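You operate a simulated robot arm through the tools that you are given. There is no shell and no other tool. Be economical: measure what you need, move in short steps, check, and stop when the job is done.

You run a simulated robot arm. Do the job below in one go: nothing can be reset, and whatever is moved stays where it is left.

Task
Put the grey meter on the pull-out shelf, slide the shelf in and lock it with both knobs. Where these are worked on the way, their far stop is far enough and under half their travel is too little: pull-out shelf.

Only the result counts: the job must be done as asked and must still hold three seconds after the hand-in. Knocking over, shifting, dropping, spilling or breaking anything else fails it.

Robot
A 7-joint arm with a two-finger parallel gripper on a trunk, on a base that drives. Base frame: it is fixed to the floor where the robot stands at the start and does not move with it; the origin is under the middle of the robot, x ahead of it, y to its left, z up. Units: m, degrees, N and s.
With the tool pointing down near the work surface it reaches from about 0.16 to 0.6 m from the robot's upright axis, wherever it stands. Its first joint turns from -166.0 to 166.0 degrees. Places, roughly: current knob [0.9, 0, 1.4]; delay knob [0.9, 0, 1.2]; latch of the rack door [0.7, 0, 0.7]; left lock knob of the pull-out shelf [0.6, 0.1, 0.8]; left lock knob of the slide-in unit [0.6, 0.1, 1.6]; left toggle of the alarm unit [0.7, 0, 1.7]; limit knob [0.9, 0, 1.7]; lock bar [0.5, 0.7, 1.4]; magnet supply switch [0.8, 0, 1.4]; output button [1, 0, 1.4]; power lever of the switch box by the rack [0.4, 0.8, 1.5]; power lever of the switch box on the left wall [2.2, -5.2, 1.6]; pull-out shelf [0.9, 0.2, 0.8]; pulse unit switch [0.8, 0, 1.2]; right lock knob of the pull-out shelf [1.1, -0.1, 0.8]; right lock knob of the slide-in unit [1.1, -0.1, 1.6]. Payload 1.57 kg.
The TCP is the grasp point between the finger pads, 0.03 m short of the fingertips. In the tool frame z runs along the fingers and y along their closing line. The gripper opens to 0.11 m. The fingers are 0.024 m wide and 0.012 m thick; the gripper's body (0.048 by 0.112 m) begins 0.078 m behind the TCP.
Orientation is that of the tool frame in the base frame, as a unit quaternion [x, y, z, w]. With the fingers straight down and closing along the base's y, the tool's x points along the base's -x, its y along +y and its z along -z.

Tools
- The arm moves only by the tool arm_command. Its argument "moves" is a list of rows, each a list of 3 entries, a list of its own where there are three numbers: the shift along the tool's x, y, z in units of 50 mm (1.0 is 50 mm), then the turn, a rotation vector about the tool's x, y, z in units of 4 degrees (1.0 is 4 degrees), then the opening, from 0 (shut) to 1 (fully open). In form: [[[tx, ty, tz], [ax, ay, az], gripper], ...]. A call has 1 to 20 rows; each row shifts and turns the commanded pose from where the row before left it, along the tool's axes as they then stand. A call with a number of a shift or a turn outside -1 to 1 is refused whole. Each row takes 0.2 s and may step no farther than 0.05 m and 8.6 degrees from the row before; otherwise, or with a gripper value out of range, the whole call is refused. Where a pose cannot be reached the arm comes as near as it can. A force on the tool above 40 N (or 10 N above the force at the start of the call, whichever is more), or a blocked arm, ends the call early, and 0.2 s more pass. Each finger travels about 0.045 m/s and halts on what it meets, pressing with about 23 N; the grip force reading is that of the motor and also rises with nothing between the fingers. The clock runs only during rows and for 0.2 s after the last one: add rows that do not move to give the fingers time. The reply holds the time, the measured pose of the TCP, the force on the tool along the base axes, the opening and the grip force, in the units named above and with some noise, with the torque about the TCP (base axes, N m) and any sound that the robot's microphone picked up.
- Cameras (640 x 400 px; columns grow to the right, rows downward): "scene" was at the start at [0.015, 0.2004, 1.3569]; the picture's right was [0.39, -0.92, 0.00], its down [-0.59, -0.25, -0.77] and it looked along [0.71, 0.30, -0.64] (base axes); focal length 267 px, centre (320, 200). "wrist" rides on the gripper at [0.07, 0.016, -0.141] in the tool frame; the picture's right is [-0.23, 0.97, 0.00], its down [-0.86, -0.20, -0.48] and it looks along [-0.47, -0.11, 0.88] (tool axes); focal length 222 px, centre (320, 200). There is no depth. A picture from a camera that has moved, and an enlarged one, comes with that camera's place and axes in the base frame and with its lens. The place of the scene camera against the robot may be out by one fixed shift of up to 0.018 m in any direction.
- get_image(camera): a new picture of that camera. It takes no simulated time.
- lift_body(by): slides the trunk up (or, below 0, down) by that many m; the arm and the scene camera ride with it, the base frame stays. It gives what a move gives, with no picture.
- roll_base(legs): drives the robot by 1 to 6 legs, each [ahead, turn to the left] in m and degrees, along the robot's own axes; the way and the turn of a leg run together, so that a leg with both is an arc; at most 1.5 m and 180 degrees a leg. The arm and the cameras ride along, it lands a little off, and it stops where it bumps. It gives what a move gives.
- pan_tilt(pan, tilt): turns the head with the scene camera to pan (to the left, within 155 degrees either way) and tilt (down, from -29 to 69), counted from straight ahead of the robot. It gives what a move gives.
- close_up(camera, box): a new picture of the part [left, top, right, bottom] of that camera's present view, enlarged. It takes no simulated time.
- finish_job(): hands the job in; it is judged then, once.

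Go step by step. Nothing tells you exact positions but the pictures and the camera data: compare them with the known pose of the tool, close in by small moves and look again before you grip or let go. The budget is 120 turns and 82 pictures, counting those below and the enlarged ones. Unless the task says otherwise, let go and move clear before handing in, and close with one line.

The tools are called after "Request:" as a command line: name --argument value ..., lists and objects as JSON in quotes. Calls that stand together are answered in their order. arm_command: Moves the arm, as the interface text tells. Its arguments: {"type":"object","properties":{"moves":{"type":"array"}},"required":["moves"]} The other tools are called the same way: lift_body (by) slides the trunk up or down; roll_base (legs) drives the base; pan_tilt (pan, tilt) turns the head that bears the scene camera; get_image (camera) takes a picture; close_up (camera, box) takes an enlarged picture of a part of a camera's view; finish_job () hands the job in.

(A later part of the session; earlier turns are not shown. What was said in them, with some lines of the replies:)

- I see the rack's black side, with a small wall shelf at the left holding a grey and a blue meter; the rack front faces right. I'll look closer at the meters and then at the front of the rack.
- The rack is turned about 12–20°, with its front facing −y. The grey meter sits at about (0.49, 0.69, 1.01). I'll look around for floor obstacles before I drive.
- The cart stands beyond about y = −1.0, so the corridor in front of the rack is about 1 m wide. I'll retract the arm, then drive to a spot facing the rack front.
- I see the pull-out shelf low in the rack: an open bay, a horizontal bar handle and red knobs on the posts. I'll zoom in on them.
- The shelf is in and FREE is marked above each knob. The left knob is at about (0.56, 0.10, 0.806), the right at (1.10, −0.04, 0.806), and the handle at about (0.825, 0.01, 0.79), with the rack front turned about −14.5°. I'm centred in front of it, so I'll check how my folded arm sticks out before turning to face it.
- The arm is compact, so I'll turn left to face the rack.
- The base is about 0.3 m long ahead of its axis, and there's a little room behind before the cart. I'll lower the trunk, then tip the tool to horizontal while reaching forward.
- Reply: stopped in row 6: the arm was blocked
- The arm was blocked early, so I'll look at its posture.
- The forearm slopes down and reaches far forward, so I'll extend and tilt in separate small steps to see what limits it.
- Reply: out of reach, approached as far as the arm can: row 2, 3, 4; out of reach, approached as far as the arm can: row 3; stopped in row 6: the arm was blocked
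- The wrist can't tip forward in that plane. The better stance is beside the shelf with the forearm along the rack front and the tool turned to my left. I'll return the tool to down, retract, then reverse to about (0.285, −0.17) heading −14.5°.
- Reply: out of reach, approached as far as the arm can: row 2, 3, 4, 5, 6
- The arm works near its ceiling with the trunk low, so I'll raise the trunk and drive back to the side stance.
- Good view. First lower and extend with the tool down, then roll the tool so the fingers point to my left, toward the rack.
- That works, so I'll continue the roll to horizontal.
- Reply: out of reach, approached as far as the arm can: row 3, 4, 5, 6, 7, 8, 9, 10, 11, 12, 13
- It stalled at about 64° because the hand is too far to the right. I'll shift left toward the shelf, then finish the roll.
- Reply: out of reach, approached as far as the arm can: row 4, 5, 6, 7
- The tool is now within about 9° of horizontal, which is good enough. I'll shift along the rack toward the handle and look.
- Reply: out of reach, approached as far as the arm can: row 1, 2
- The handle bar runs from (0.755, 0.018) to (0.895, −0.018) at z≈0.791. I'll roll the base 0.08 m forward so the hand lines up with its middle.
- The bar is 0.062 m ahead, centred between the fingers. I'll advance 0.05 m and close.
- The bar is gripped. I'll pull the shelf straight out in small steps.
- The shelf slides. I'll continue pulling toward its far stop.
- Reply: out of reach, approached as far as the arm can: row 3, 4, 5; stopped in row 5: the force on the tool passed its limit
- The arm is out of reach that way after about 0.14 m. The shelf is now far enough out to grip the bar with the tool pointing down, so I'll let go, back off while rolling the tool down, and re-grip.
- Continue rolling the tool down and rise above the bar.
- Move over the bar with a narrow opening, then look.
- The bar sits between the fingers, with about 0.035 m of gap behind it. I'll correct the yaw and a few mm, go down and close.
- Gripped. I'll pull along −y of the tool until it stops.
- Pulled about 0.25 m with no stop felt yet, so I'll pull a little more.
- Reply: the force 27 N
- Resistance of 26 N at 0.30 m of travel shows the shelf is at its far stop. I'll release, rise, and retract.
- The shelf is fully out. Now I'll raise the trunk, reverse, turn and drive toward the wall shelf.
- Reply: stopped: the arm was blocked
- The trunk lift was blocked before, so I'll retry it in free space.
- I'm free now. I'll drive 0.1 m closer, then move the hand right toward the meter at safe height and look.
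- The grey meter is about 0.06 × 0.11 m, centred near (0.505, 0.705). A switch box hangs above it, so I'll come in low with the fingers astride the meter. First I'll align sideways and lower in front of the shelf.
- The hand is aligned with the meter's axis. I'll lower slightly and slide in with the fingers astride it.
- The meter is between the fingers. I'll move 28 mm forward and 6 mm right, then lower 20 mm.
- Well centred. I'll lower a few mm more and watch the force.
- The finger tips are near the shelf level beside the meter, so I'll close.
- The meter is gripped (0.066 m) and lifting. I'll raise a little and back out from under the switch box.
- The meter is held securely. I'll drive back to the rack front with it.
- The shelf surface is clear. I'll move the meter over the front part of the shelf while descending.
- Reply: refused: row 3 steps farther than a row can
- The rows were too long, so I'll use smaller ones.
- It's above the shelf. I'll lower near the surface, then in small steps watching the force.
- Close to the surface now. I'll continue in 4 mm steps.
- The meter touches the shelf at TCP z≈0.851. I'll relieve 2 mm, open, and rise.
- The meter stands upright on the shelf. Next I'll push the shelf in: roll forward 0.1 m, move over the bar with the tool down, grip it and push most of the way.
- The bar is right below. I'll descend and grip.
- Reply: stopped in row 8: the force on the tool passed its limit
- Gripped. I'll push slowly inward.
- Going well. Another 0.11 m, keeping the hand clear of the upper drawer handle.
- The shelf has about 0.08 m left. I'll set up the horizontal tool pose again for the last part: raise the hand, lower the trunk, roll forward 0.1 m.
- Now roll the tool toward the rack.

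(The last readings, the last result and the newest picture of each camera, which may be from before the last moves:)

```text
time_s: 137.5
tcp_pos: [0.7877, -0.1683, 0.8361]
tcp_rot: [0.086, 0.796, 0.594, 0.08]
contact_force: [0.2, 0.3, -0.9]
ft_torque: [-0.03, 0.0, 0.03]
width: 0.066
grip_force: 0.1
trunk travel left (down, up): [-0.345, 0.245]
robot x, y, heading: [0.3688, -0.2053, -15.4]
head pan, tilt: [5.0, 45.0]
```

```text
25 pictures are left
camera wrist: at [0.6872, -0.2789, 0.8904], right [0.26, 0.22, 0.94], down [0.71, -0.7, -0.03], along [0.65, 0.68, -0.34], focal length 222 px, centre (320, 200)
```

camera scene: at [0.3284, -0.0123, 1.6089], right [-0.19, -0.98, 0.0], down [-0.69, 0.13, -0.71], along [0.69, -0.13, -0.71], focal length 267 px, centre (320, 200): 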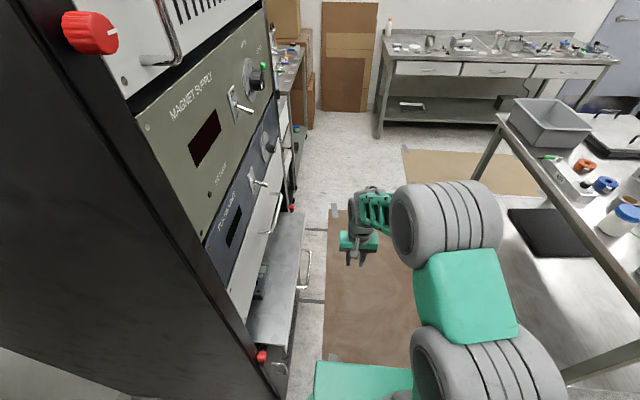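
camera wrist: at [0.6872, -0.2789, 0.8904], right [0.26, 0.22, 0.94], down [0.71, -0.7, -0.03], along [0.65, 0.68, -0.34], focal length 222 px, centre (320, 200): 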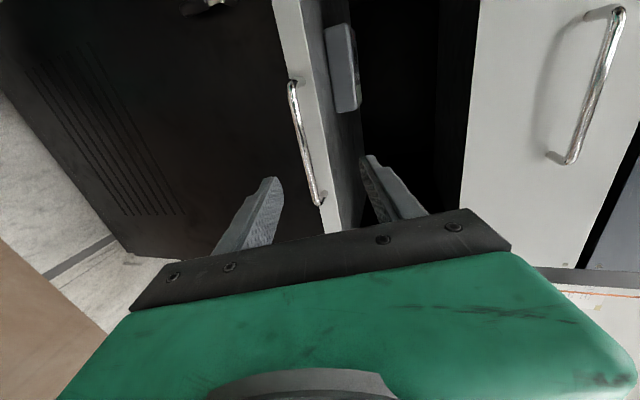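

The bar is centred about 0.10 m ahead. I'll advance onto it and grip.

Request:
arm_command --moves '[[[0, -0.28, 0.35], [0, 0, 0], 0.5], [[0, 0, 0.5], [0, 0, 0], 0.5], [[0, 0, 0.5], [0, 0, 0], 0.5], [[0, 0, 0.45], [0, 0, 0], 0.5], [[0, 0, 0], [0, 0, 0], 0.5]]'

Request:
get_image --camera "wrist"

```text
time_s: 138.7
tcp_pos: [0.8094, -0.0855, 0.8009]
tcp_rot: [0.084, 0.785, 0.609, 0.082]
contact_force: [0.5, -0.5, -0.3]
ft_torque: [0.01, -0.02, 0.02]
width: 0.0551
grip_force: 0.0
trunk travel left (down, up): [-0.345, 0.245]
robot x, y, heading: [0.3638, -0.1983, -15.3]
head pan, tilt: [5.0, 45.0]
```

```text
24 pictures are left
camera wrist: at [0.708, -0.1977, 0.8496], right [0.25, 0.18, 0.95], down [0.71, -0.7, -0.05], along [0.65, 0.69, -0.31], focal length 222 px, centre (320, 200)
```

wrist: 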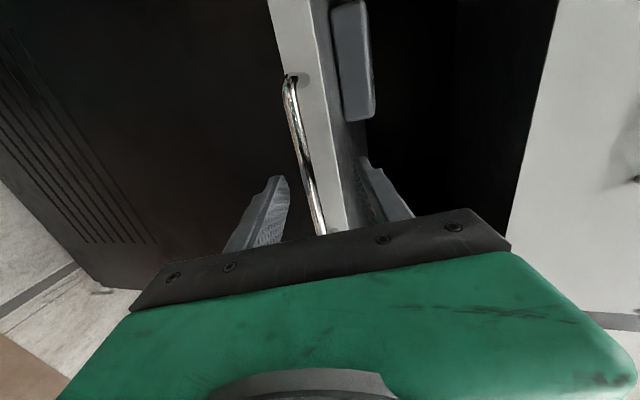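

The bar is between the fingers, slightly low. I'll shift 5 mm down and close.

Request:
arm_command --moves '[[[0, -0.1, 0.1], [0, 0, 0], 0.5], [[0, 0, 0], [0, 0, 0], 0], [[0, 0, 0], [0, 0, 0], 0], [[0, 0, 0], [0, 0, 0], 0], [[0, 0, 0], [0, 0, 0], 0], [[0, 0, 0], [0, 0, 0], 0]]'

```text
time_s: 140.1
tcp_pos: [0.8102, -0.0828, 0.7936]
tcp_rot: [0.086, 0.784, 0.609, 0.081]
contact_force: [-1.8, 0.2, -17.3]
ft_torque: [0.03, 0.56, -0.63]
width: 0.0101
grip_force: 28.3
trunk travel left (down, up): [-0.345, 0.245]
robot x, y, heading: [0.3653, -0.2002, -15.1]
head pan, tilt: [5.0, 45.0]
```

Gripped. I'll push the shelf home until it stops.

Request:
arm_command --moves '[[[0, -0.03, 0], [0, 0, 0], 0], [[0, 0.07, 0.29], [0, 0, 0], 0], [[0, 0.07, 0.29], [0, 0, 0], 0], [[0, 0.07, 0.29], [0, 0, 0], 0], [[0, 0.07, 0.29], [0, 0, 0], 0], [[0, 0.035, 0.15], [0, 0, 0], 0], [[0, 0, 0], [0, 0, 0], 0]]'

Request:
arm_command --moves '[[[0, 0.03, 0.12], [0, 0, 0], 0], [[0, 0.03, 0.12], [0, 0, 0], 0], [[0, 0.03, 0.12], [0, 0, 0], 0], [[0, 0, 0], [0, 0, 0], 0]]'

```text
time_s: 141.7
tcp_pos: [0.826, -0.0195, 0.793]
tcp_rot: [0.085, 0.784, 0.61, 0.084]
contact_force: [12.7, -2.1, 4.9]
ft_torque: [0.17, 0.64, -0.15]
width: 0.0102
grip_force: 28.0
trunk travel left (down, up): [-0.345, 0.245]
robot x, y, heading: [0.3642, -0.1997, -14.8]
head pan, tilt: [5.0, 45.0]
```

```text
time_s: 142.7
tcp_pos: [0.8278, -0.0008, 0.7901]
tcp_rot: [0.084, 0.785, 0.609, 0.079]
contact_force: [-6.7, -25.9, -2.4]
ft_torque: [0.21, 0.66, -0.21]
width: 0.0105
grip_force: 28.2
trunk travel left (down, up): [-0.345, 0.245]
robot x, y, heading: [0.3665, -0.2037, -15.3]
head pan, tilt: [5.0, 45.0]
```

Resistance of 26 N shows the inner stop. I'll release, back off, and check.

Request:
arm_command --moves '[[[0, 0, 0], [0, 0, 0], 0.5], [[0, 0, 0], [0, 0, 0], 0.5], [[0, 0, 0], [0, 0, 0], 0.5], [[0, -0.05, -0.5], [0, 0, 0], 0.5], [[0, -0.05, -0.5], [0, 0, 0], 0.5], [[0, -0.05, -0.5], [0, 0, 0], 0.5], [[0, -0.05, -0.5], [0, 0, 0], 0.5], [[0, 0, 0], [0, 0, 0], 0.5]]'

Request:
get_image --camera "wrist"

Request:
close_up --camera "scene" --box '[200, 190, 380, 390]'

```text
time_s: 143.3
tcp_pos: [0.8261, -0.0018, 0.7898]
tcp_rot: [0.088, 0.786, 0.607, 0.079]
contact_force: [-5.4, -18.1, -1.3]
ft_torque: [0.17, 0.34, -0.15]
width: 0.025
grip_force: 0.1
trunk travel left (down, up): [-0.345, 0.245]
robot x, y, heading: [0.3687, -0.1992, -15.2]
head pan, tilt: [5.0, 45.0]
stopped in row 3: the force on the tool passed its limit (the readings are from after the stop); the commanded pose is now the measured one
```

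```text
23 pictures are left
camera wrist: at [0.7267, -0.1138, 0.839], right [0.26, 0.19, 0.95], down [0.71, -0.7, -0.06], along [0.65, 0.69, -0.32], focal length 222 px, centre (320, 200)
```

wrist: 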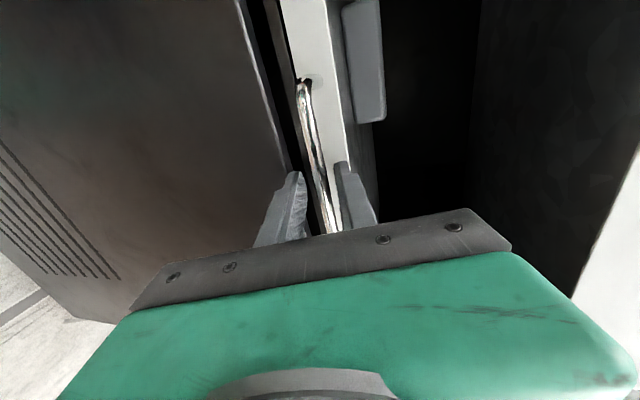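

```text
2.00 times, centred on (290, 290) of scene
camera zoom: at [0.4239, -0.0399, 1.4193], right [-0.18, -0.98, 0.0], down [-0.7, 0.13, -0.71], along [0.7, -0.12, -0.71], focal length 533 px, centre (380, 20)
```

zoom: 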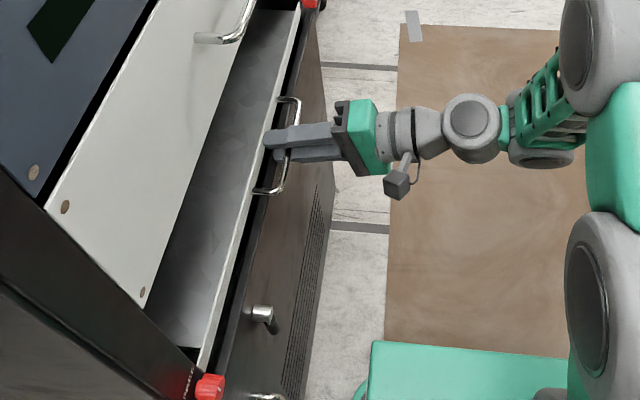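

The fingertips press on the panel, which is at its stop. I'll back away.

Request:
arm_command --moves '[[[0, -0.05, -0.2], [0, 0, 0], 0.5], [[0, -0.05, -0.3], [0, 0, 0], 0.5], [[0, -0.05, -0.4], [0, 0, 0], 0.5], [[0, -0.1, -0.5], [0, 0, 0], 0.5], [[0, -0.1, -0.5], [0, 0, 0], 0.5], [[0, 0, 0], [0, 0, 0], 0.5]]'

Request:
get_image --camera "wrist"

```text
time_s: 144.7
tcp_pos: [0.803, -0.094, 0.7966]
tcp_rot: [0.086, 0.786, 0.607, 0.079]
contact_force: [0.5, 0.2, 0.6]
ft_torque: [0.0, -0.02, 0.0]
width: 0.0552
grip_force: 0.0
trunk travel left (down, up): [-0.345, 0.245]
robot x, y, heading: [0.37, -0.1993, -15.1]
head pan, tilt: [5.0, 45.0]
```

```text
21 pictures are left
camera wrist: at [0.7042, -0.206, 0.8464], right [0.26, 0.19, 0.95], down [0.71, -0.7, -0.06], along [0.65, 0.69, -0.32], focal length 222 px, centre (320, 200)
```

wrist: 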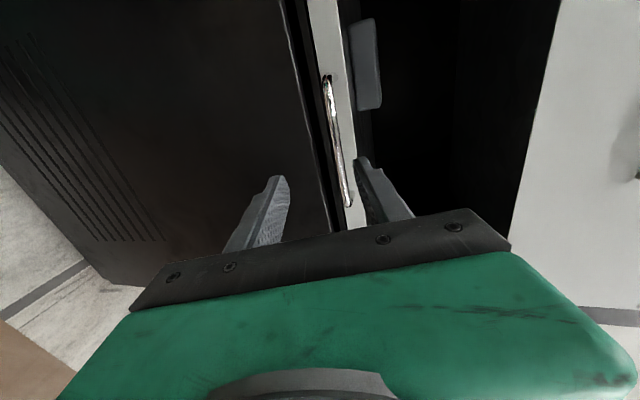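

The shelf is fully in. Next is the right knob: I'll roll forward 0.27 m and look at it.

Request:
roll_base --legs '[[0.27, 0]]'

Request:
get_image --camera "wrist"

Request:
pan_tilt --pan 35 --tilt 50

Request:
get_image --camera "scene"

```text
time_s: 146.6
tcp_pos: [1.0647, -0.1658, 0.7965]
tcp_rot: [0.087, 0.786, 0.606, 0.079]
contact_force: [0.2, 0.1, -0.7]
ft_torque: [0.03, -0.01, 0.02]
width: 0.0548
grip_force: 0.1
trunk travel left (down, up): [-0.345, 0.245]
robot x, y, heading: [0.6288, -0.2708, -15.2]
head pan, tilt: [5.0, 45.0]
```

```text
20 pictures are left
camera wrist: at [0.9651, -0.2761, 0.8464], right [0.26, 0.19, 0.95], down [0.71, -0.7, -0.06], along [0.65, 0.69, -0.32], focal length 222 px, centre (320, 200)
```

wrist: 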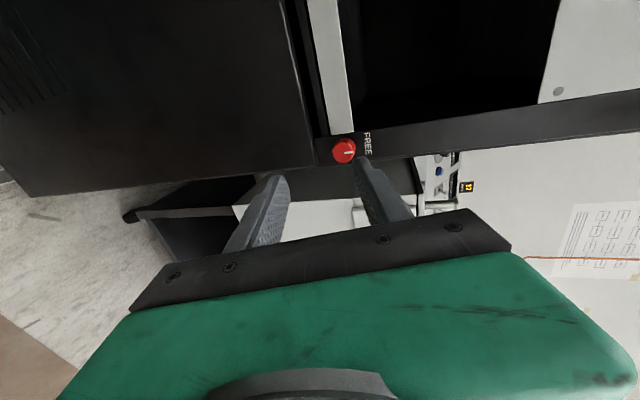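

```text
time_s: 147.6
tcp_pos: [1.0659, -0.1637, 0.7961]
tcp_rot: [0.086, 0.786, 0.607, 0.08]
contact_force: [0.5, -0.4, 1.4]
ft_torque: [-0.01, -0.01, -0.03]
width: 0.0549
grip_force: 0.0
trunk travel left (down, up): [-0.345, 0.245]
robot x, y, heading: [0.6244, -0.272, -15.0]
head pan, tilt: [35.0, 50.0]
```

```text
19 pictures are left
camera scene: at [0.6775, -0.0683, 1.4119], right [0.34, -0.94, 0.0], down [-0.72, -0.26, -0.64], along [0.6, 0.22, -0.77], focal length 267 px, centre (320, 200)
```

scene: 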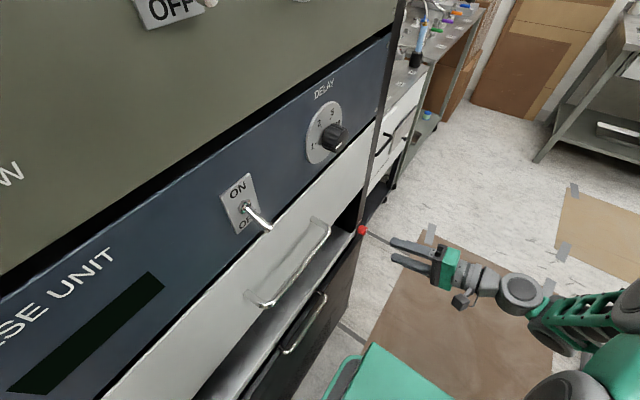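

Request:
close_up --camera "wrist" --box '[310, 115, 390, 175]'

```text
6.67 times, centred on (350, 145) of wrist
camera zoom: at [0.9653, -0.2761, 0.8464], right [0.26, 0.19, 0.95], down [0.71, -0.7, -0.06], along [0.65, 0.69, -0.32], focal length 1481 px, centre (120, 567)
```

zoom: 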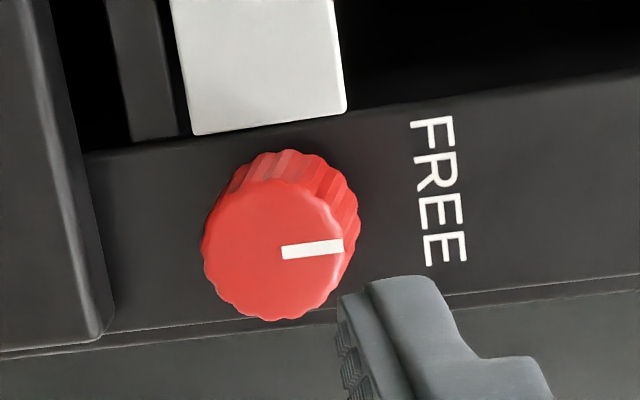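

The knob's mark points up to FREE. It's centred near (1.10, −0.05, 0.79). I'll level the tool while moving closer.

Request:
arm_command --moves '[[[-0.03, 0.05, 0.2], [-0.95, 0, 0], 0.6], [[-0.03, 0.04, 0.2], [-0.95, 0, 0], 0.6], [[-0.03, 0.03, 0.2], [-0.95, 0, 0], 0.6], [[0, 0.02, 0.2], [-0.95, 0, 0], 0.6], [[0, 0, 0], [0, 0, 0], 0.6]]'

Request:
get_image --camera "wrist"

```text
time_s: 148.8
tcp_pos: [1.0689, -0.1524, 0.7967]
tcp_rot: [0.082, 0.759, 0.641, 0.082]
contact_force: [0.4, -0.6, -0.1]
ft_torque: [0.01, 0.04, 0.01]
width: 0.0659
grip_force: 0.2
out of reach, approached as far as the arm can: row 2, 3, 4
trunk travel left (down, up): [-0.345, 0.245]
robot x, y, heading: [0.6265, -0.2693, -15.1]
head pan, tilt: [35.0, 50.0]
```

```text
17 pictures are left
camera wrist: at [0.9691, -0.2671, 0.8346], right [0.24, 0.11, 0.96], down [0.72, -0.69, -0.1], along [0.65, 0.72, -0.24], focal length 222 px, centre (320, 200)
```

wrist: 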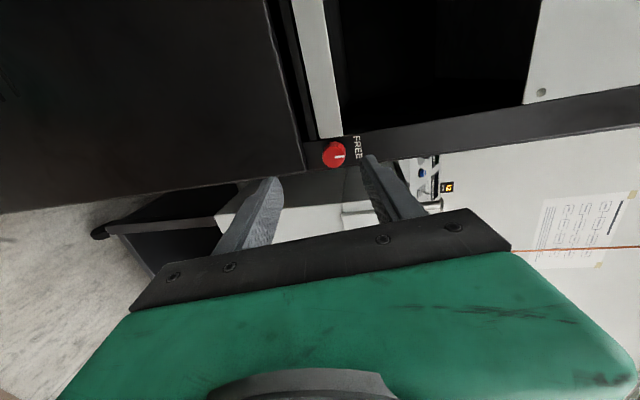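

The tool is within 10° of level and aligned. I'll advance 0.06 m and check.

Request:
arm_command --moves '[[[0, 0.07, 0.4], [0, 0, 0], 0.55], [[0, 0.07, 0.4], [0, 0, 0], 0.55], [[0, 0.07, 0.4], [0, 0, 0], 0.55], [[0, 0, 0], [-1, 0, 0], 0.55], [[0, 0, 0], [-1, 0, 0], 0.55], [[0, 0, 0], [0, 0, 0], 0.55]]'

Request:
close_up --camera "wrist" --box '[200, 60, 440, 240]'

```text
time_s: 150.2
tcp_pos: [1.0856, -0.0924, 0.8019]
tcp_rot: [0.083, 0.755, 0.645, 0.083]
contact_force: [-0.2, -0.4, 0.0]
ft_torque: [-0.01, 0.02, 0.01]
width: 0.0605
grip_force: 0.0
out of reach, approached as far as the arm can: row 4, 5
trunk travel left (down, up): [-0.345, 0.245]
robot x, y, heading: [0.6258, -0.2726, -14.9]
head pan, tilt: [35.0, 50.0]
```

```text
2.22 times, centred on (320, 150) of wrist
camera zoom: at [0.985, -0.209, 0.8381], right [0.24, 0.1, 0.97], down [0.72, -0.69, -0.11], along [0.65, 0.72, -0.23], focal length 494 px, centre (320, 311)
```

zoom: 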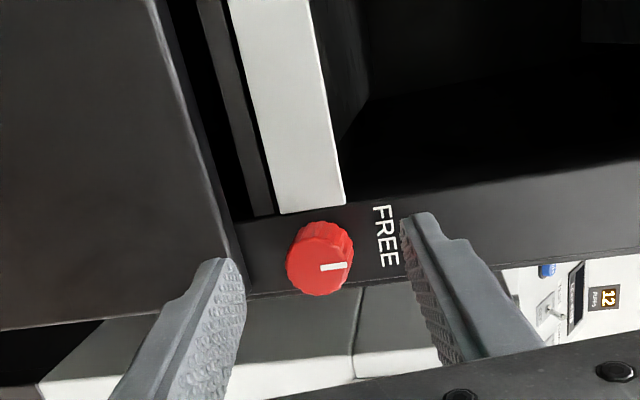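

The knob is centred between the fingers. I'll advance 18 mm and close on it.

Request:
arm_command --moves '[[[0, 0.04, 0.2], [0, 0, 0], 0.55], [[0, 0.03, 0.2], [0, 0, 0], 0.55], [[0, 0, 0], [0, 0, 0], 0.55]]'

Request:
arm_command --moves '[[[0, 0, 0], [0, 0, 0], 0], [[0, 0, 0], [0, 0, 0], 0], [[0, 0, 0], [0, 0, 0], 0], [[0, 0, 0], [0, 0, 0], 0], [[0, 0, 0], [0, 0, 0], 0]]'

Request:
close_up --camera "wrist" --box '[200, 60, 440, 240]'

```text
time_s: 151.1
tcp_pos: [1.0902, -0.076, 0.8013]
tcp_rot: [0.085, 0.755, 0.644, 0.083]
contact_force: [-11.2, -22.6, 3.4]
ft_torque: [-0.91, 0.39, -0.19]
width: 0.0605
grip_force: 0.1
trunk travel left (down, up): [-0.345, 0.245]
robot x, y, heading: [0.624, -0.27, -15.5]
head pan, tilt: [35.0, 50.0]
stopped in row 3: the force on the tool passed its limit (the readings are from after the stop); the commanded pose is now the measured one
```

```text
time_s: 151.6
tcp_pos: [1.0896, -0.0765, 0.7977]
tcp_rot: [0.086, 0.757, 0.643, 0.081]
contact_force: [-7.6, -20.3, -6.1]
ft_torque: [0.91, -0.19, -0.06]
width: 0.0276
grip_force: 6.4
trunk travel left (down, up): [-0.345, 0.245]
robot x, y, heading: [0.6236, -0.2752, -15.7]
head pan, tilt: [35.0, 50.0]
stopped in row 2: the force on the tool passed its limit (the readings are from after the stop); the commanded pose is now the measured one
```

```text
2.22 times, centred on (320, 150) of wrist
camera zoom: at [0.9892, -0.1916, 0.8361], right [0.25, 0.1, 0.96], down [0.71, -0.69, -0.11], along [0.66, 0.72, -0.24], focal length 494 px, centre (320, 311)
```

zoom: 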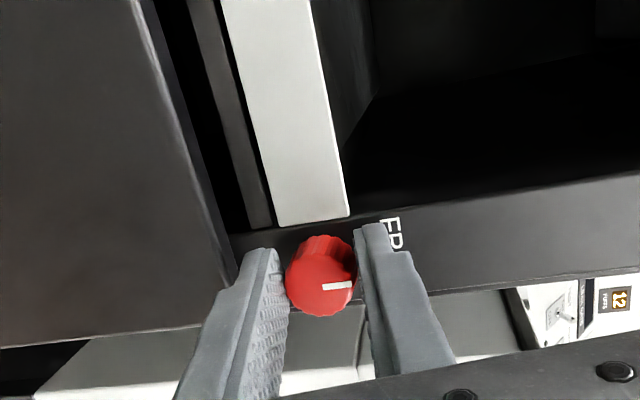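

The tips reached the post, with the knob between the fingers. I'll back off 4 mm and close firmly.

Request:
arm_command --moves '[[[0, 0, -0.08], [0, 0, 0], 0.3], [[0, 0, 0], [0, 0, 0], 0], [[0, 0, 0], [0, 0, 0], 0], [[0, 0, 0], [0, 0, 0], 0]]'

Request:
close_up --camera "wrist" --box '[200, 60, 440, 240]'

```text
time_s: 152.6
tcp_pos: [1.0883, -0.0788, 0.7976]
tcp_rot: [0.086, 0.758, 0.642, 0.081]
contact_force: [-1.5, 4.7, -14.0]
ft_torque: [0.03, 0.07, 0.18]
width: 0.0277
grip_force: 37.8
trunk travel left (down, up): [-0.345, 0.245]
robot x, y, heading: [0.6245, -0.2729, -15.6]
head pan, tilt: [35.0, 50.0]
```

```text
2.22 times, centred on (320, 150) of wrist
camera zoom: at [0.9877, -0.1939, 0.8365], right [0.25, 0.1, 0.96], down [0.71, -0.69, -0.11], along [0.65, 0.72, -0.25], focal length 494 px, centre (320, 311)
```

zoom: 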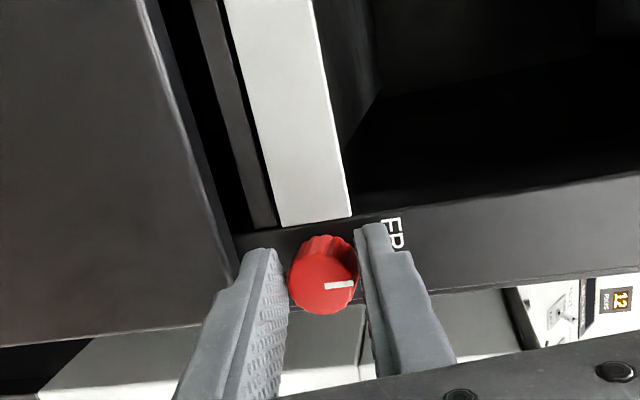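

Gripped at 38 N. I'll try turning clockwise in small steps, watching the torque.

Request:
arm_command --moves '[[[0, -0.04, 0], [0, 0, 1], 0], [[0, 0, 0], [0, 0, 1], 0], [[0, 0, 0], [0, 0, 1], 0], [[0, 0, 0], [0, 0, 1], 0], [[0, 0, 0], [0, 0, 1], 0], [[0, 0, 0], [0, 0, 0], 0]]'

Request:
close_up --camera "wrist" --box '[200, 60, 440, 240]'

```text
time_s: 154.0
tcp_pos: [1.0903, -0.0795, 0.7997]
tcp_rot: [0.215, 0.731, 0.647, -0.031]
contact_force: [3.5, 1.3, 21.4]
ft_torque: [0.71, -0.62, -0.06]
width: 0.0274
grip_force: 37.9
trunk travel left (down, up): [-0.345, 0.245]
robot x, y, heading: [0.6286, -0.2699, -15.5]
head pan, tilt: [35.0, 50.0]
```

```text
2.22 times, centred on (320, 150) of wrist
camera zoom: at [0.998, -0.1941, 0.8594], right [0.55, 0.0, 0.84], down [0.59, -0.71, -0.39], along [0.59, 0.71, -0.39], focal length 494 px, centre (320, 311)
```

zoom: 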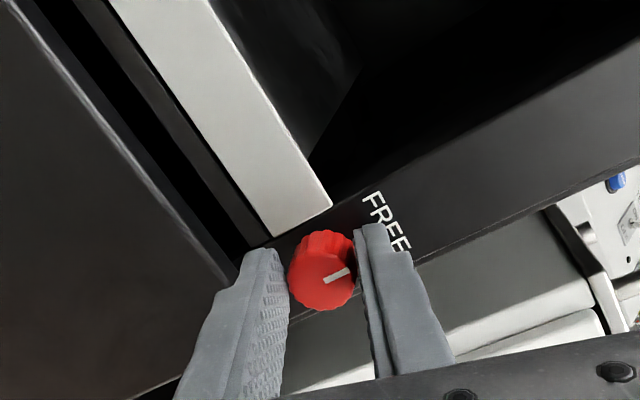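

The mark stayed at FREE while the fingers slipped, so clockwise is against a stop. I'll turn back counter-clockwise, past the start.

Request:
arm_command --moves '[[[0, 0, 0], [0, 0, -1], 0], [[0, 0, 0], [0, 0, -1], 0], [[0, 0, 0], [0, 0, -1], 0], [[0, 0, 0], [0, 0, -1], 0], [[0, 0, 0], [0, 0, -1], 0], [[0, 0, 0], [0, 0, -1], 0], [[0, 0, 0], [0, 0, -1], 0], [[0, 0, 0], [0, 0, -1], 0], [[0, 0, 0], [0, 0, 0], 0]]'

Request:
close_up --camera "wrist" --box '[200, 60, 440, 240]'

```text
time_s: 156.0
tcp_pos: [1.0888, -0.0803, 0.7971]
tcp_rot: [0.007, 0.762, 0.631, 0.148]
contact_force: [-1.1, -11.4, 10.5]
ft_torque: [0.7, -0.25, -0.86]
width: 0.027
grip_force: 38.1
trunk travel left (down, up): [-0.345, 0.245]
robot x, y, heading: [0.6229, -0.2728, -15.1]
head pan, tilt: [35.0, 50.0]
```

```text
2.22 times, centred on (320, 150) of wrist
camera zoom: at [0.9856, -0.1977, 0.8205], right [0.04, 0.16, 0.99], down [0.74, -0.67, 0.07], along [0.67, 0.73, -0.14], focal length 494 px, centre (320, 311)
```

zoom: 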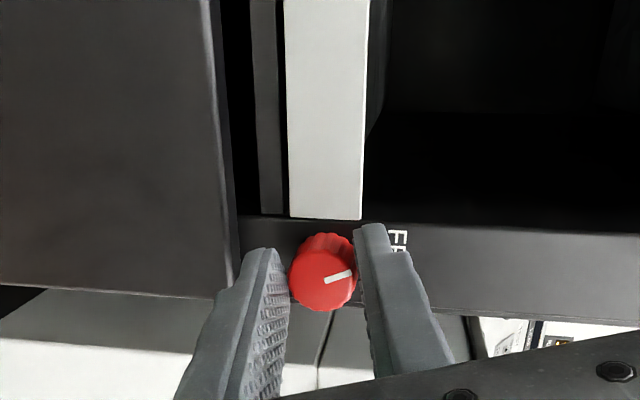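

The knob now turns counter-clockwise with the fingers (about 25° so far). I'll continue.

Request:
arm_command --moves '[[[0, 0, -0.03], [0, 0, -1], 0], [[0, 0, 0], [0, 0, -1], 0], [[0, 0, 0], [0, 0, -1], 0], [[0, 0, 0], [0, 0, -1], 0], [[0, 0, 0], [0, 0, -1], 0], [[0, 0, 0], [0, 0, -1], 0], [[0, 0, 0], [0, 0, -1], 0], [[0, 0, 0], [0, 0, -1], 0], [[0, 0, 0], [0, 0, -1], 0], [[0, 0, 0], [0, 0, -1], 0], [[0, 0, 0], [0, 0, -1], 0], [[0, 0, 0], [0, 0, -1], 0], [[0, 0, 0], [0, 0, -1], 0], [[0, 0, 0], [0, 0, 0], 0]]'

Request:
close_up --camera "wrist" --box '[200, 60, 440, 240]'

```text
time_s: 159.0
tcp_pos: [1.0914, -0.0814, 0.7942]
tcp_rot: [-0.329, 0.689, 0.499, 0.409]
contact_force: [13.1, -9.8, -22.2]
ft_torque: [-0.26, 0.07, -0.15]
width: 0.0259
grip_force: 36.7
trunk travel left (down, up): [-0.345, 0.245]
robot x, y, heading: [0.6255, -0.2733, -15.4]
head pan, tilt: [35.0, 50.0]
```

```text
2.22 times, centred on (320, 150) of wrist
camera zoom: at [1.0119, -0.2143, 0.7634], right [-0.74, 0.29, 0.61], down [0.44, -0.48, 0.76], along [0.51, 0.83, 0.22], focal length 494 px, centre (320, 311)
```

zoom: 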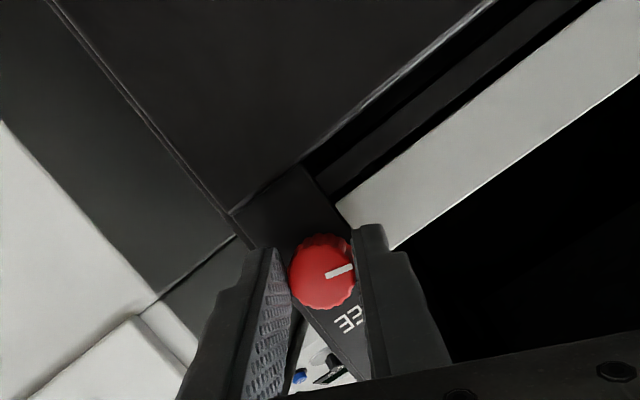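

Still turning together, at about 75° now. I'll continue to find the stop.

Request:
arm_command --moves '[[[0, 0, 0], [0, 0, -1], 0], [[0, 0, 0], [0, 0, -1], 0], [[0, 0, 0], [0, 0, -1], 0], [[0, 0, 0], [0, 0, -1], 0], [[0, 0, 0], [0, 0, -1], 0], [[0, 0, 0], [0, 0, -1], 0], [[0, 0, 0], [0, 0, -1], 0], [[0, 0, 0], [0, 0, 0], 0]]'

Request:
close_up --camera "wrist" --box '[200, 60, 440, 240]'

```text
time_s: 160.8
tcp_pos: [1.0929, -0.0826, 0.7957]
tcp_rot: [-0.484, 0.59, 0.384, 0.519]
contact_force: [31.9, -9.7, -7.8]
ft_torque: [-0.88, 0.35, -1.2]
width: 0.0256
grip_force: 36.8
trunk travel left (down, up): [-0.345, 0.245]
robot x, y, heading: [0.6272, -0.2718, -15.5]
head pan, tilt: [35.0, 50.0]
```

```text
2.22 times, centred on (320, 150) of wrist
camera zoom: at [1.0429, -0.2243, 0.7499], right [-0.95, 0.27, 0.18], down [0.07, -0.36, 0.93], along [0.31, 0.89, 0.32], focal length 494 px, centre (320, 311)
```

zoom: 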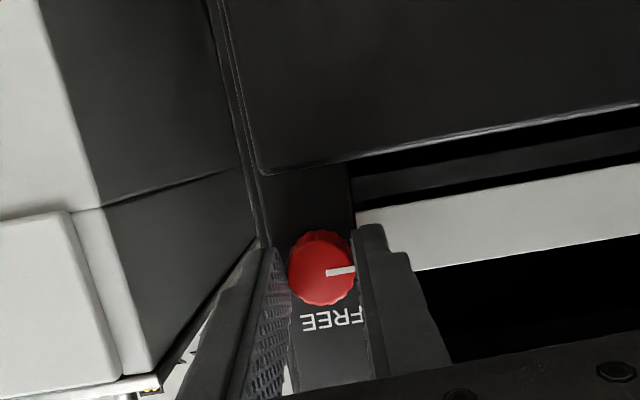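

The mark now points horizontally toward the shelf: 90° from FREE, and the fingers began slipping there, so the stop is reached. I'll release and back off.

Request:
arm_command --moves '[[[0, 0, 0], [0, 0, 0.5], 0.1], [[0, 0, 0], [0, 0, 0], 0.42], [[0, 0, 0], [0, 0, 0], 0.42], [[0, 0, 0], [0, 0, 0], 0.42], [[0, 0, -0.4], [0, 0, 0], 0.42], [[0, 0, -0.5], [0, 0, 0], 0.42], [[0, 0, -0.5], [0, 0, 0], 0.42], [[0, 0, 0], [0, 0, 0], 0.42]]'

Request:
close_up --camera "wrist" --box '[200, 60, 440, 240]'

```text
time_s: 162.6
tcp_pos: [1.0705, -0.1475, 0.81]
tcp_rot: [-0.474, 0.597, 0.397, 0.512]
contact_force: [1.1, 0.8, 0.1]
ft_torque: [0.03, -0.04, 0.04]
width: 0.0463
grip_force: 0.1
trunk travel left (down, up): [-0.345, 0.245]
robot x, y, heading: [0.6229, -0.27, -15.7]
head pan, tilt: [35.0, 50.0]
```

```text
2.22 times, centred on (320, 150) of wrist
camera zoom: at [1.0203, -0.2899, 0.7629], right [-0.94, 0.26, 0.21], down [0.1, -0.37, 0.92], along [0.32, 0.89, 0.32], focal length 494 px, centre (320, 311)
```

zoom: 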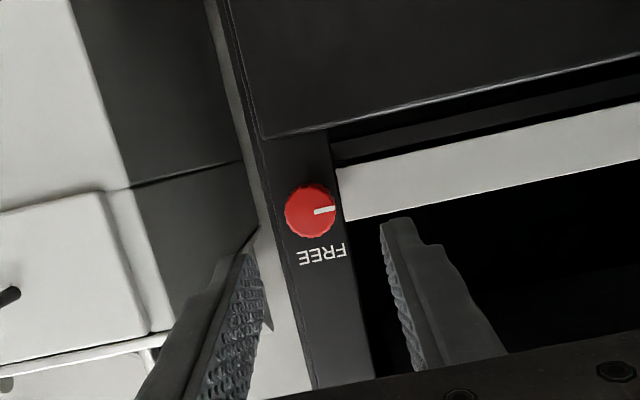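

The right knob is at 90° (locked). Now I'll back off more and reverse along the rack to the left knob.

Request:
arm_command --moves '[[[0, 0, -0.5], [0, 0, 0.5], 0.5], [[0, 0, -0.5], [0, 0, 1], 0.5], [[0, 0, 0], [0, 0, 1], 0.5], [[0, 0, 0], [0, 0, 0], 0.5]]'

Request:
roll_base --legs '[[-0.55, 0]]'

Request:
get_image --camera "wrist"

```text
time_s: 163.6
tcp_pos: [1.0517, -0.1887, 0.8068]
tcp_rot: [-0.422, 0.635, 0.44, 0.474]
contact_force: [-1.0, -0.4, 0.4]
ft_torque: [0.02, -0.02, -0.04]
width: 0.0549
grip_force: 0.1
out of reach, approached as far as the arm can: row 2
trunk travel left (down, up): [-0.345, 0.245]
robot x, y, heading: [0.6265, -0.2725, -15.2]
head pan, tilt: [35.0, 50.0]
```

```text
time_s: 166.8
tcp_pos: [0.525, -0.0428, 0.8075]
tcp_rot: [-0.423, 0.635, 0.44, 0.474]
contact_force: [-0.3, -0.1, 0.3]
ft_torque: [-0.03, 0.01, -0.01]
width: 0.0549
grip_force: 0.1
trunk travel left (down, up): [-0.345, 0.245]
robot x, y, heading: [0.0991, -0.126, -15.2]
head pan, tilt: [35.0, 50.0]
```

```text
8 pictures are left
camera wrist: at [0.4615, -0.1814, 0.7659], right [-0.88, 0.28, 0.37], down [0.24, -0.41, 0.88], along [0.4, 0.87, 0.29], focal length 222 px, centre (320, 200)
```

wrist: 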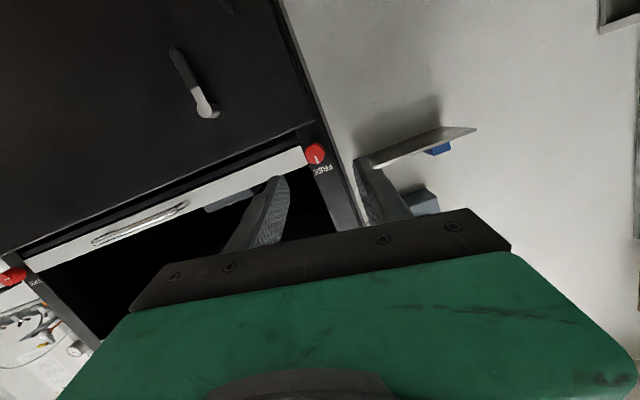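

The left knob is at about (0.562, 0.080, 0.791), mark at FREE. I'll approach to just before it.

Request:
arm_command --moves '[[[-0.05, -0.04, 0.4], [0, 0, 0], 0.45], [[-0.05, -0.04, 0.5], [0, 0, 0], 0.45], [[0, 0, 0.5], [0, 0, 0], 0.45], [[0, 0, 0.2], [0, 0, 0], 0.45], [[0, 0, 0], [0, 0, 0], 0.45]]'

Request:
close_up --camera "wrist" --box '[200, 60, 440, 240]'

```text
time_s: 168.0
tcp_pos: [0.5476, 0.0342, 0.7986]
tcp_rot: [-0.422, 0.636, 0.439, 0.475]
contact_force: [1.0, -0.8, -0.3]
ft_torque: [0.0, -0.01, 0.02]
width: 0.0496
grip_force: 0.0
trunk travel left (down, up): [-0.345, 0.245]
robot x, y, heading: [0.0949, -0.124, -15.1]
head pan, tilt: [35.0, 50.0]
```

```text
2.22 times, centred on (320, 150) of wrist
camera zoom: at [0.485, -0.1048, 0.7568], right [-0.88, 0.28, 0.37], down [0.24, -0.41, 0.88], along [0.4, 0.87, 0.29], focal length 494 px, centre (320, 311)
```

zoom: 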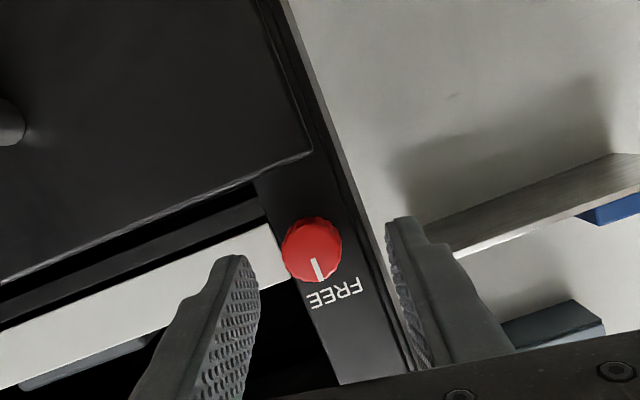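

Centred. I'll advance 25 mm, close, and try clockwise 20° first.

Request:
arm_command --moves '[[[0, 0, 0.25], [0, 0, 0], 0.45], [[0, 0, 0.22], [0, 0, 0], 0.45], [[0, 0, 0], [0, 0, 0], 0.45]]'

Request:
arm_command --moves '[[[0, 0, 0], [0, 0, 0], 0], [[0, 0, 0], [0, 0, 0], 0], [[0, 0, 0], [0, 0, 0], 0], [[0, 0, 0], [0, 0, 0], 0]]'

```text
time_s: 168.8
tcp_pos: [0.5516, 0.0571, 0.796]
tcp_rot: [-0.423, 0.636, 0.44, 0.473]
contact_force: [0.0, -0.3, 0.7]
ft_torque: [0.02, -0.04, -0.01]
width: 0.0491
grip_force: 0.0
trunk travel left (down, up): [-0.345, 0.245]
robot x, y, heading: [0.0999, -0.1287, -15.5]
head pan, tilt: [35.0, 50.0]
```

```text
time_s: 169.8
tcp_pos: [0.5576, 0.0539, 0.7952]
tcp_rot: [-0.421, 0.637, 0.437, 0.476]
contact_force: [33.2, -7.2, -1.5]
ft_torque: [-0.99, 0.3, -0.67]
width: 0.0255
grip_force: 36.9
trunk travel left (down, up): [-0.345, 0.245]
robot x, y, heading: [0.1004, -0.1307, -15.5]
head pan, tilt: [35.0, 50.0]
```

Gripped with a side load, so I'll ease 5 mm toward it and turn clockwise a little.

Request:
arm_command --moves '[[[0, -0.1, 0], [0, 0, 0], 0], [[0, 0, 0], [0, 0, 1], 0], [[0, 0, 0], [0, 0, 1], 0], [[0, 0, 0], [0, 0, 1], 0], [[0, 0, 0], [0, 0, 1], 0], [[0, 0, 0], [0, 0, 1], 0], [[0, 0, 0], [0, 0, 1], 0], [[0, 0, 0], [0, 0, 0], 0]]'

Request:
close_up --camera "wrist" --box '[200, 60, 440, 240]'

```text
time_s: 171.6
tcp_pos: [0.5555, 0.0563, 0.7947]
tcp_rot: [-0.282, 0.708, 0.529, 0.372]
contact_force: [-2.5, 3.8, 9.8]
ft_torque: [-0.08, 0.02, 0.79]
width: 0.0255
grip_force: 36.6
trunk travel left (down, up): [-0.345, 0.245]
robot x, y, heading: [0.095, -0.1279, -15.3]
head pan, tilt: [35.0, 50.0]
```

```text
2.22 times, centred on (320, 150) of wrist
camera zoom: at [0.4705, -0.0748, 0.7693], right [-0.64, 0.27, 0.71], down [0.53, -0.51, 0.68], along [0.55, 0.81, 0.18], focal length 494 px, centre (320, 311)
```

zoom: 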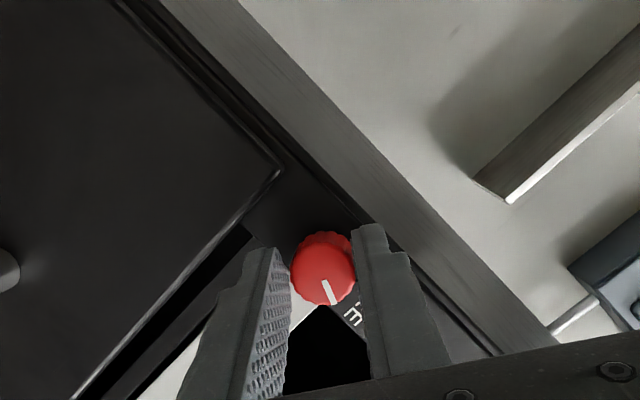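

The fingers slipped with the mark still at FREE, so this knob too turns counter-clockwise. I'll release, back off, roll the fingers vertical, and re-grip.

Request:
arm_command --moves '[[[0, 0, 0], [0, 0, 0], 0.45], [[0, 0, 0], [0, 0, 0], 0.45], [[0, 0, 0], [0, 0, 0], 0.45], [[0, 0, -0.5], [0, 0, 0], 0.45], [[0, 0, -0.5], [0, 0, 0], 0.45], [[0, 0, 0], [0, 0, 1], 0.45], [[0, 0, 0], [0, 0, 1], 0.45], [[0, 0, 0], [0, 0, 1], 0.45], [[0, 0, 0], [0, 0, 1], 0.45], [[0, 0, 0], [0, 0, 1], 0.45], [[0, 0, 0], [0, 0, 1], 0.45], [[0, 0, 0], [0, 0, 1], 0.45], [[0, 0, 0], [0, 0, 1], 0.45], [[0, 0, 0], [0, 0, 1], 0.45], [[0, 0, 0], [0, 0, 1], 0.45], [[0, 0, 0], [0, 0, 1], 0.45], [[0, 0, 0], [0, 0, 1], 0.45], [[0, 0, 0], [0, 0, 1], 0.45], [[0, 0, 0], [0, 0, 1], 0.45], [[0, 0, 0], [0, 0, 0], 0.45]]'

Request:
close_up --camera "wrist" --box '[200, 60, 440, 240]'

```text
time_s: 175.8
tcp_pos: [0.5451, 0.0071, 0.8022]
tcp_rot: [0.086, 0.758, 0.642, 0.08]
contact_force: [-0.2, 0.3, -0.5]
ft_torque: [-0.04, -0.05, -0.01]
width: 0.0496
grip_force: 0.0
trunk travel left (down, up): [-0.345, 0.245]
robot x, y, heading: [0.0974, -0.1246, -15.2]
head pan, tilt: [35.0, 50.0]
```

```text
2.22 times, centred on (320, 150) of wrist
camera zoom: at [0.4448, -0.109, 0.841], right [0.25, 0.11, 0.96], down [0.72, -0.69, -0.11], along [0.65, 0.72, -0.25], focal length 494 px, centre (320, 311)
```

zoom: 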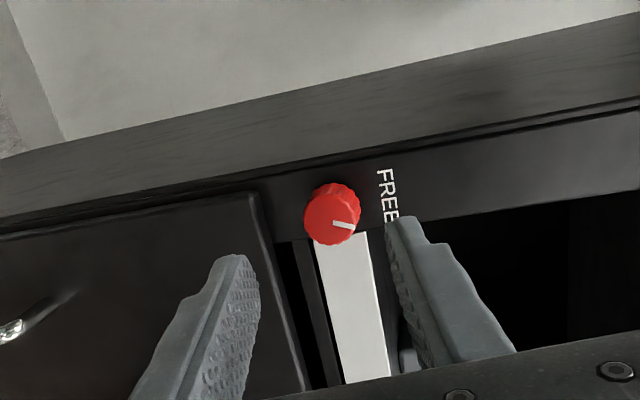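

The mark has in fact moved about 25° clockwise toward the shelf, so this knob is the mirror image. I'll rotate the open hand back, re-grip, and continue clockwise.

Request:
arm_command --moves '[[[0, 0, 0], [0, 0, -1], 0.45], [[0, 0, 0], [0, 0, -1], 0.45], [[0, 0, 0], [0, 0, -1], 0.45], [[0, 0, 0], [0, 0, -1], 0.45], [[0, 0, 0], [0, 0, -1], 0.45], [[0, 0, 0], [0, 0, -1], 0.45], [[0, 0, 0], [0, 0, -1], 0.45], [[0, 0, 0], [0, 0, -1], 0.45], [[0, 0, 0], [0, 0, -1], 0.45], [[0, 0, 0], [0, 0, -1], 0.45], [[0, 0, 0], [0, 0, -1], 0.45], [[0, 0, 0], [0, 0, -1], 0.45], [[0, 0, 0], [0, 0, -1], 0.45], [[0, 0, 0], [0, 0, -1], 0.45], [[0, 0, 0.5], [0, 0, -1], 0.45], [[0, 0, 0.48], [0, 0, -1], 0.45], [[0, 0, 0], [0, 0, 0], 0.45]]'

Request:
arm_command --moves '[[[0, 0, 0], [0, 0, 0], 0], [[0, 0, 0], [0, 0, 0], 0], [[0, 0, 0], [0, 0, 0], 0], [[0, 0, 0], [0, 0, 0], 0]]'

```text
time_s: 179.4
tcp_pos: [0.5568, 0.054, 0.7937]
tcp_rot: [-0.33, 0.688, 0.501, 0.408]
contact_force: [0.0, -0.2, -0.1]
ft_torque: [-0.01, 0.0, 0.02]
width: 0.0496
grip_force: 0.0
trunk travel left (down, up): [-0.345, 0.245]
robot x, y, heading: [0.0962, -0.1296, -15.3]
head pan, tilt: [35.0, 50.0]
```

```text
time_s: 180.4
tcp_pos: [0.5552, 0.0542, 0.7947]
tcp_rot: [-0.331, 0.687, 0.502, 0.407]
contact_force: [-10.9, 1.9, 4.8]
ft_torque: [0.39, -0.1, 0.36]
width: 0.0257
grip_force: 37.6
trunk travel left (down, up): [-0.345, 0.245]
robot x, y, heading: [0.1014, -0.1272, -15.3]
head pan, tilt: [35.0, 50.0]
```

Gripped well. Turn clockwise 72°.

Request:
arm_command --moves '[[[0, 0, 0], [0, 0, 1], 0], [[0, 0, 0], [0, 0, 1], 0], [[0, 0, 0], [0, 0, 1], 0], [[0, 0, 0], [0, 0, 1], 0], [[0, 0, 0], [0, 0, 1], 0], [[0, 0, 0], [0, 0, 1], 0], [[0, 0, 0], [0, 0, 1], 0], [[0, 0, 0], [0, 0, 1], 0], [[0, 0, 0], [0, 0, 1], 0], [[0, 0, 0], [0, 0, 1], 0], [[0, 0, 0], [0, 0, 1], 0], [[0, 0, 0], [0, 0, 1], 0], [[0, 0, 0], [0, 0, 1], 0], [[0, 0, 0], [0, 0, 1], 0], [[0, 0, 0], [0, 0, 1], 0], [[0, 0, 0], [0, 0, 1], 0], [[0, 0, 0], [0, 0, 1], 0], [[0, 0, 0], [0, 0, 1], 0], [[0, 0, 0], [0, 0, 0], 0]]'

Request:
close_up --camera "wrist" --box '[200, 60, 440, 240]'

```text
time_s: 184.4
tcp_pos: [0.5549, 0.0539, 0.7997]
tcp_rot: [0.137, 0.748, 0.649, 0.036]
contact_force: [-5.2, 4.1, 33.0]
ft_torque: [0.95, -0.25, 0.59]
width: 0.0257
grip_force: 36.7
trunk travel left (down, up): [-0.345, 0.245]
robot x, y, heading: [0.1, -0.1232, -15.2]
head pan, tilt: [35.0, 50.0]
```

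```text
2.22 times, centred on (320, 150) of wrist
camera zoom: at [0.4583, -0.0617, 0.8451], right [0.37, 0.06, 0.93], down [0.68, -0.7, -0.23], along [0.63, 0.71, -0.3], focal length 494 px, centre (320, 311)
```

zoom: 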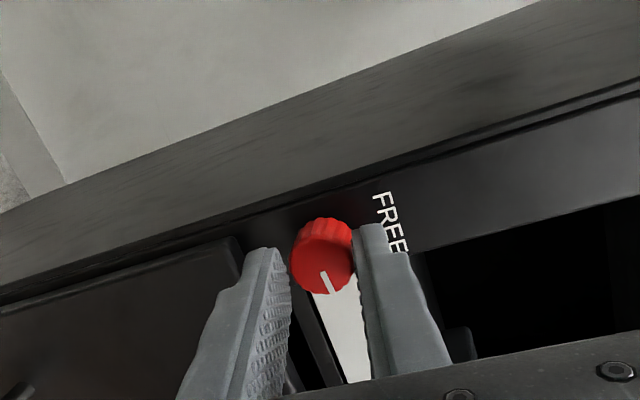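

The mark is nearly along the shelf direction. I'll ease the vertical load and turn further to be sure of the stop.

Request:
arm_command --moves '[[[0, 0.08, 0], [0, 0, 1], 0], [[0, 0, 0], [0, 0, 1], 0], [[0, 0, 0], [0, 0, 1], 0], [[0, 0, 0], [0, 0, 1], 0], [[0, 0, 0], [0, 0, 0], 0]]'

Request:
arm_command --moves '[[[0, 0, 0], [0, 0, -0.3], 0.1], [[0, 0, 0], [0, 0, 0], 0.45], [[0, 0, 0], [0, 0, 0], 0.45], [[0, 0, 0], [0, 0, 0], 0.45], [[0, 0, -0.5], [0, 0, 0], 0.45], [[0, 0, -0.5], [0, 0, 0], 0.45], [[0, 0, -0.4], [0, 0, 0], 0.45], [[0, 0, 0], [0, 0, 0], 0.45]]'

Request:
close_up --camera "wrist" --box '[260, 80, 420, 200]'

```text
time_s: 185.6
tcp_pos: [0.558, 0.0543, 0.7994]
tcp_rot: [0.242, 0.724, 0.644, -0.054]
contact_force: [0.7, -11.1, 8.0]
ft_torque: [-0.03, -0.27, -0.64]
width: 0.0261
grip_force: 37.0
trunk travel left (down, up): [-0.345, 0.245]
robot x, y, heading: [0.0966, -0.1256, -15.2]
head pan, tilt: [35.0, 50.0]
```

```text
time_s: 187.4
tcp_pos: [0.5425, -0.013, 0.8097]
tcp_rot: [0.233, 0.726, 0.645, -0.047]
contact_force: [-0.8, -0.3, 0.7]
ft_torque: [0.01, 0.05, -0.02]
width: 0.0495
grip_force: 0.0
trunk travel left (down, up): [-0.345, 0.245]
robot x, y, heading: [0.0987, -0.1281, -15.2]
head pan, tilt: [35.0, 50.0]
```

```text
3.33 times, centred on (340, 140) of wrist
camera zoom: at [0.4534, -0.1272, 0.8739], right [0.59, 0.0, 0.81], down [0.57, -0.71, -0.42], along [0.57, 0.71, -0.42], focal length 740 px, centre (253, 400)
```

zoom: 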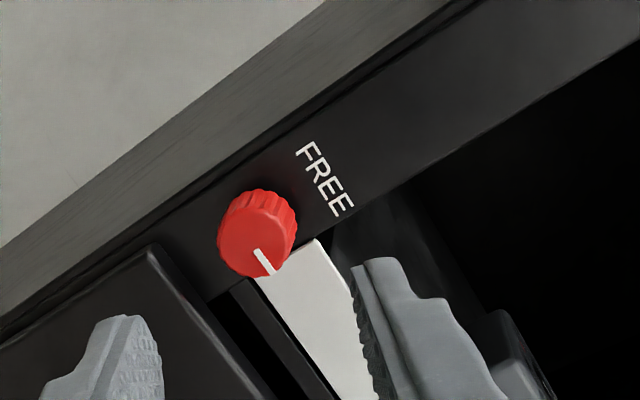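

The left mark is parallel to the label line, 90° from FREE, so it's locked too. I'll back off a little more and take a last look.

Request:
arm_command --moves '[[[0, 0, -0.4], [0, 0, 0], 0.45], [[0, 0, 0], [0, 0, 0], 0.45]]'

Request:
pan_tilt --pan 15 --tilt 42

Request:
get_image --camera "scene"

Request:
get_image --camera "wrist"

```text
time_s: 188.0
tcp_pos: [0.5325, -0.0299, 0.8091]
tcp_rot: [0.234, 0.726, 0.645, -0.047]
contact_force: [-0.1, -0.1, 0.6]
ft_torque: [-0.01, -0.01, 0.01]
width: 0.0496
grip_force: 0.0
out of reach, approached as far as the arm can: row 1
trunk travel left (down, up): [-0.345, 0.245]
robot x, y, heading: [0.0999, -0.1281, -15.2]
head pan, tilt: [35.0, 50.0]
```

```text
time_s: 188.8
tcp_pos: [0.5325, -0.03, 0.81]
tcp_rot: [0.233, 0.727, 0.645, -0.048]
contact_force: [0.3, -0.5, 0.0]
ft_torque: [0.0, -0.01, -0.03]
width: 0.0499
grip_force: 0.0
trunk travel left (down, up): [-0.345, 0.245]
robot x, y, heading: [0.1008, -0.1281, -14.9]
head pan, tilt: [15.0, 42.0]
```

```text
2 pictures are left
camera scene: at [0.1612, 0.0504, 1.4231], right [0.0, -1.0, 0.0], down [-0.67, 0.0, -0.74], along [0.74, 0.0, -0.67], focal length 267 px, centre (320, 200)
```

scene: 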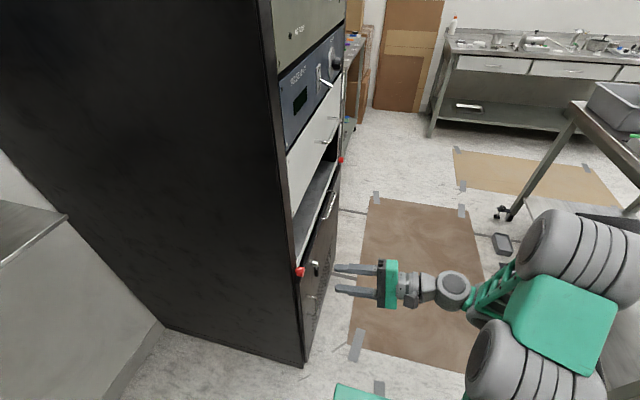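

```text
1 pictures are left
camera wrist: at [0.4449, -0.1442, 0.8739], right [0.59, 0.0, 0.81], down [0.57, -0.71, -0.42], along [0.57, 0.71, -0.42], focal length 222 px, centre (320, 200)
```

wrist: 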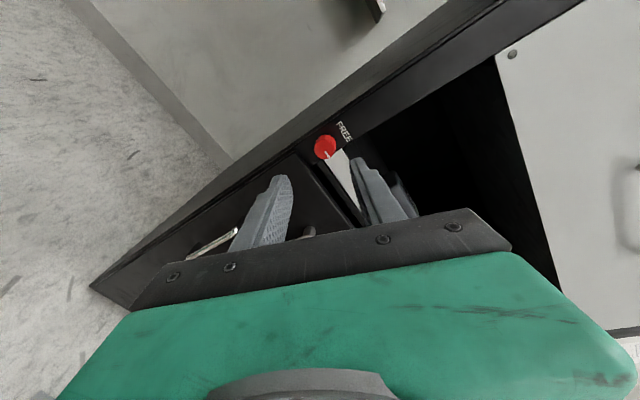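

The shelf is flush in the rack, both knobs are turned 90° to their locked positions, and the hand is open and clear. I'll hand it in.

Request:
finish_job

```text
The job is handed in.
```

I put the grey meter on the pull-out shelf, slid the shelf in to its stop, and turned both lock knobs 90° away from FREE. No LOCK mark was visible, so I'm taking that 90° position as locked; I did not tug the shelf to test it.
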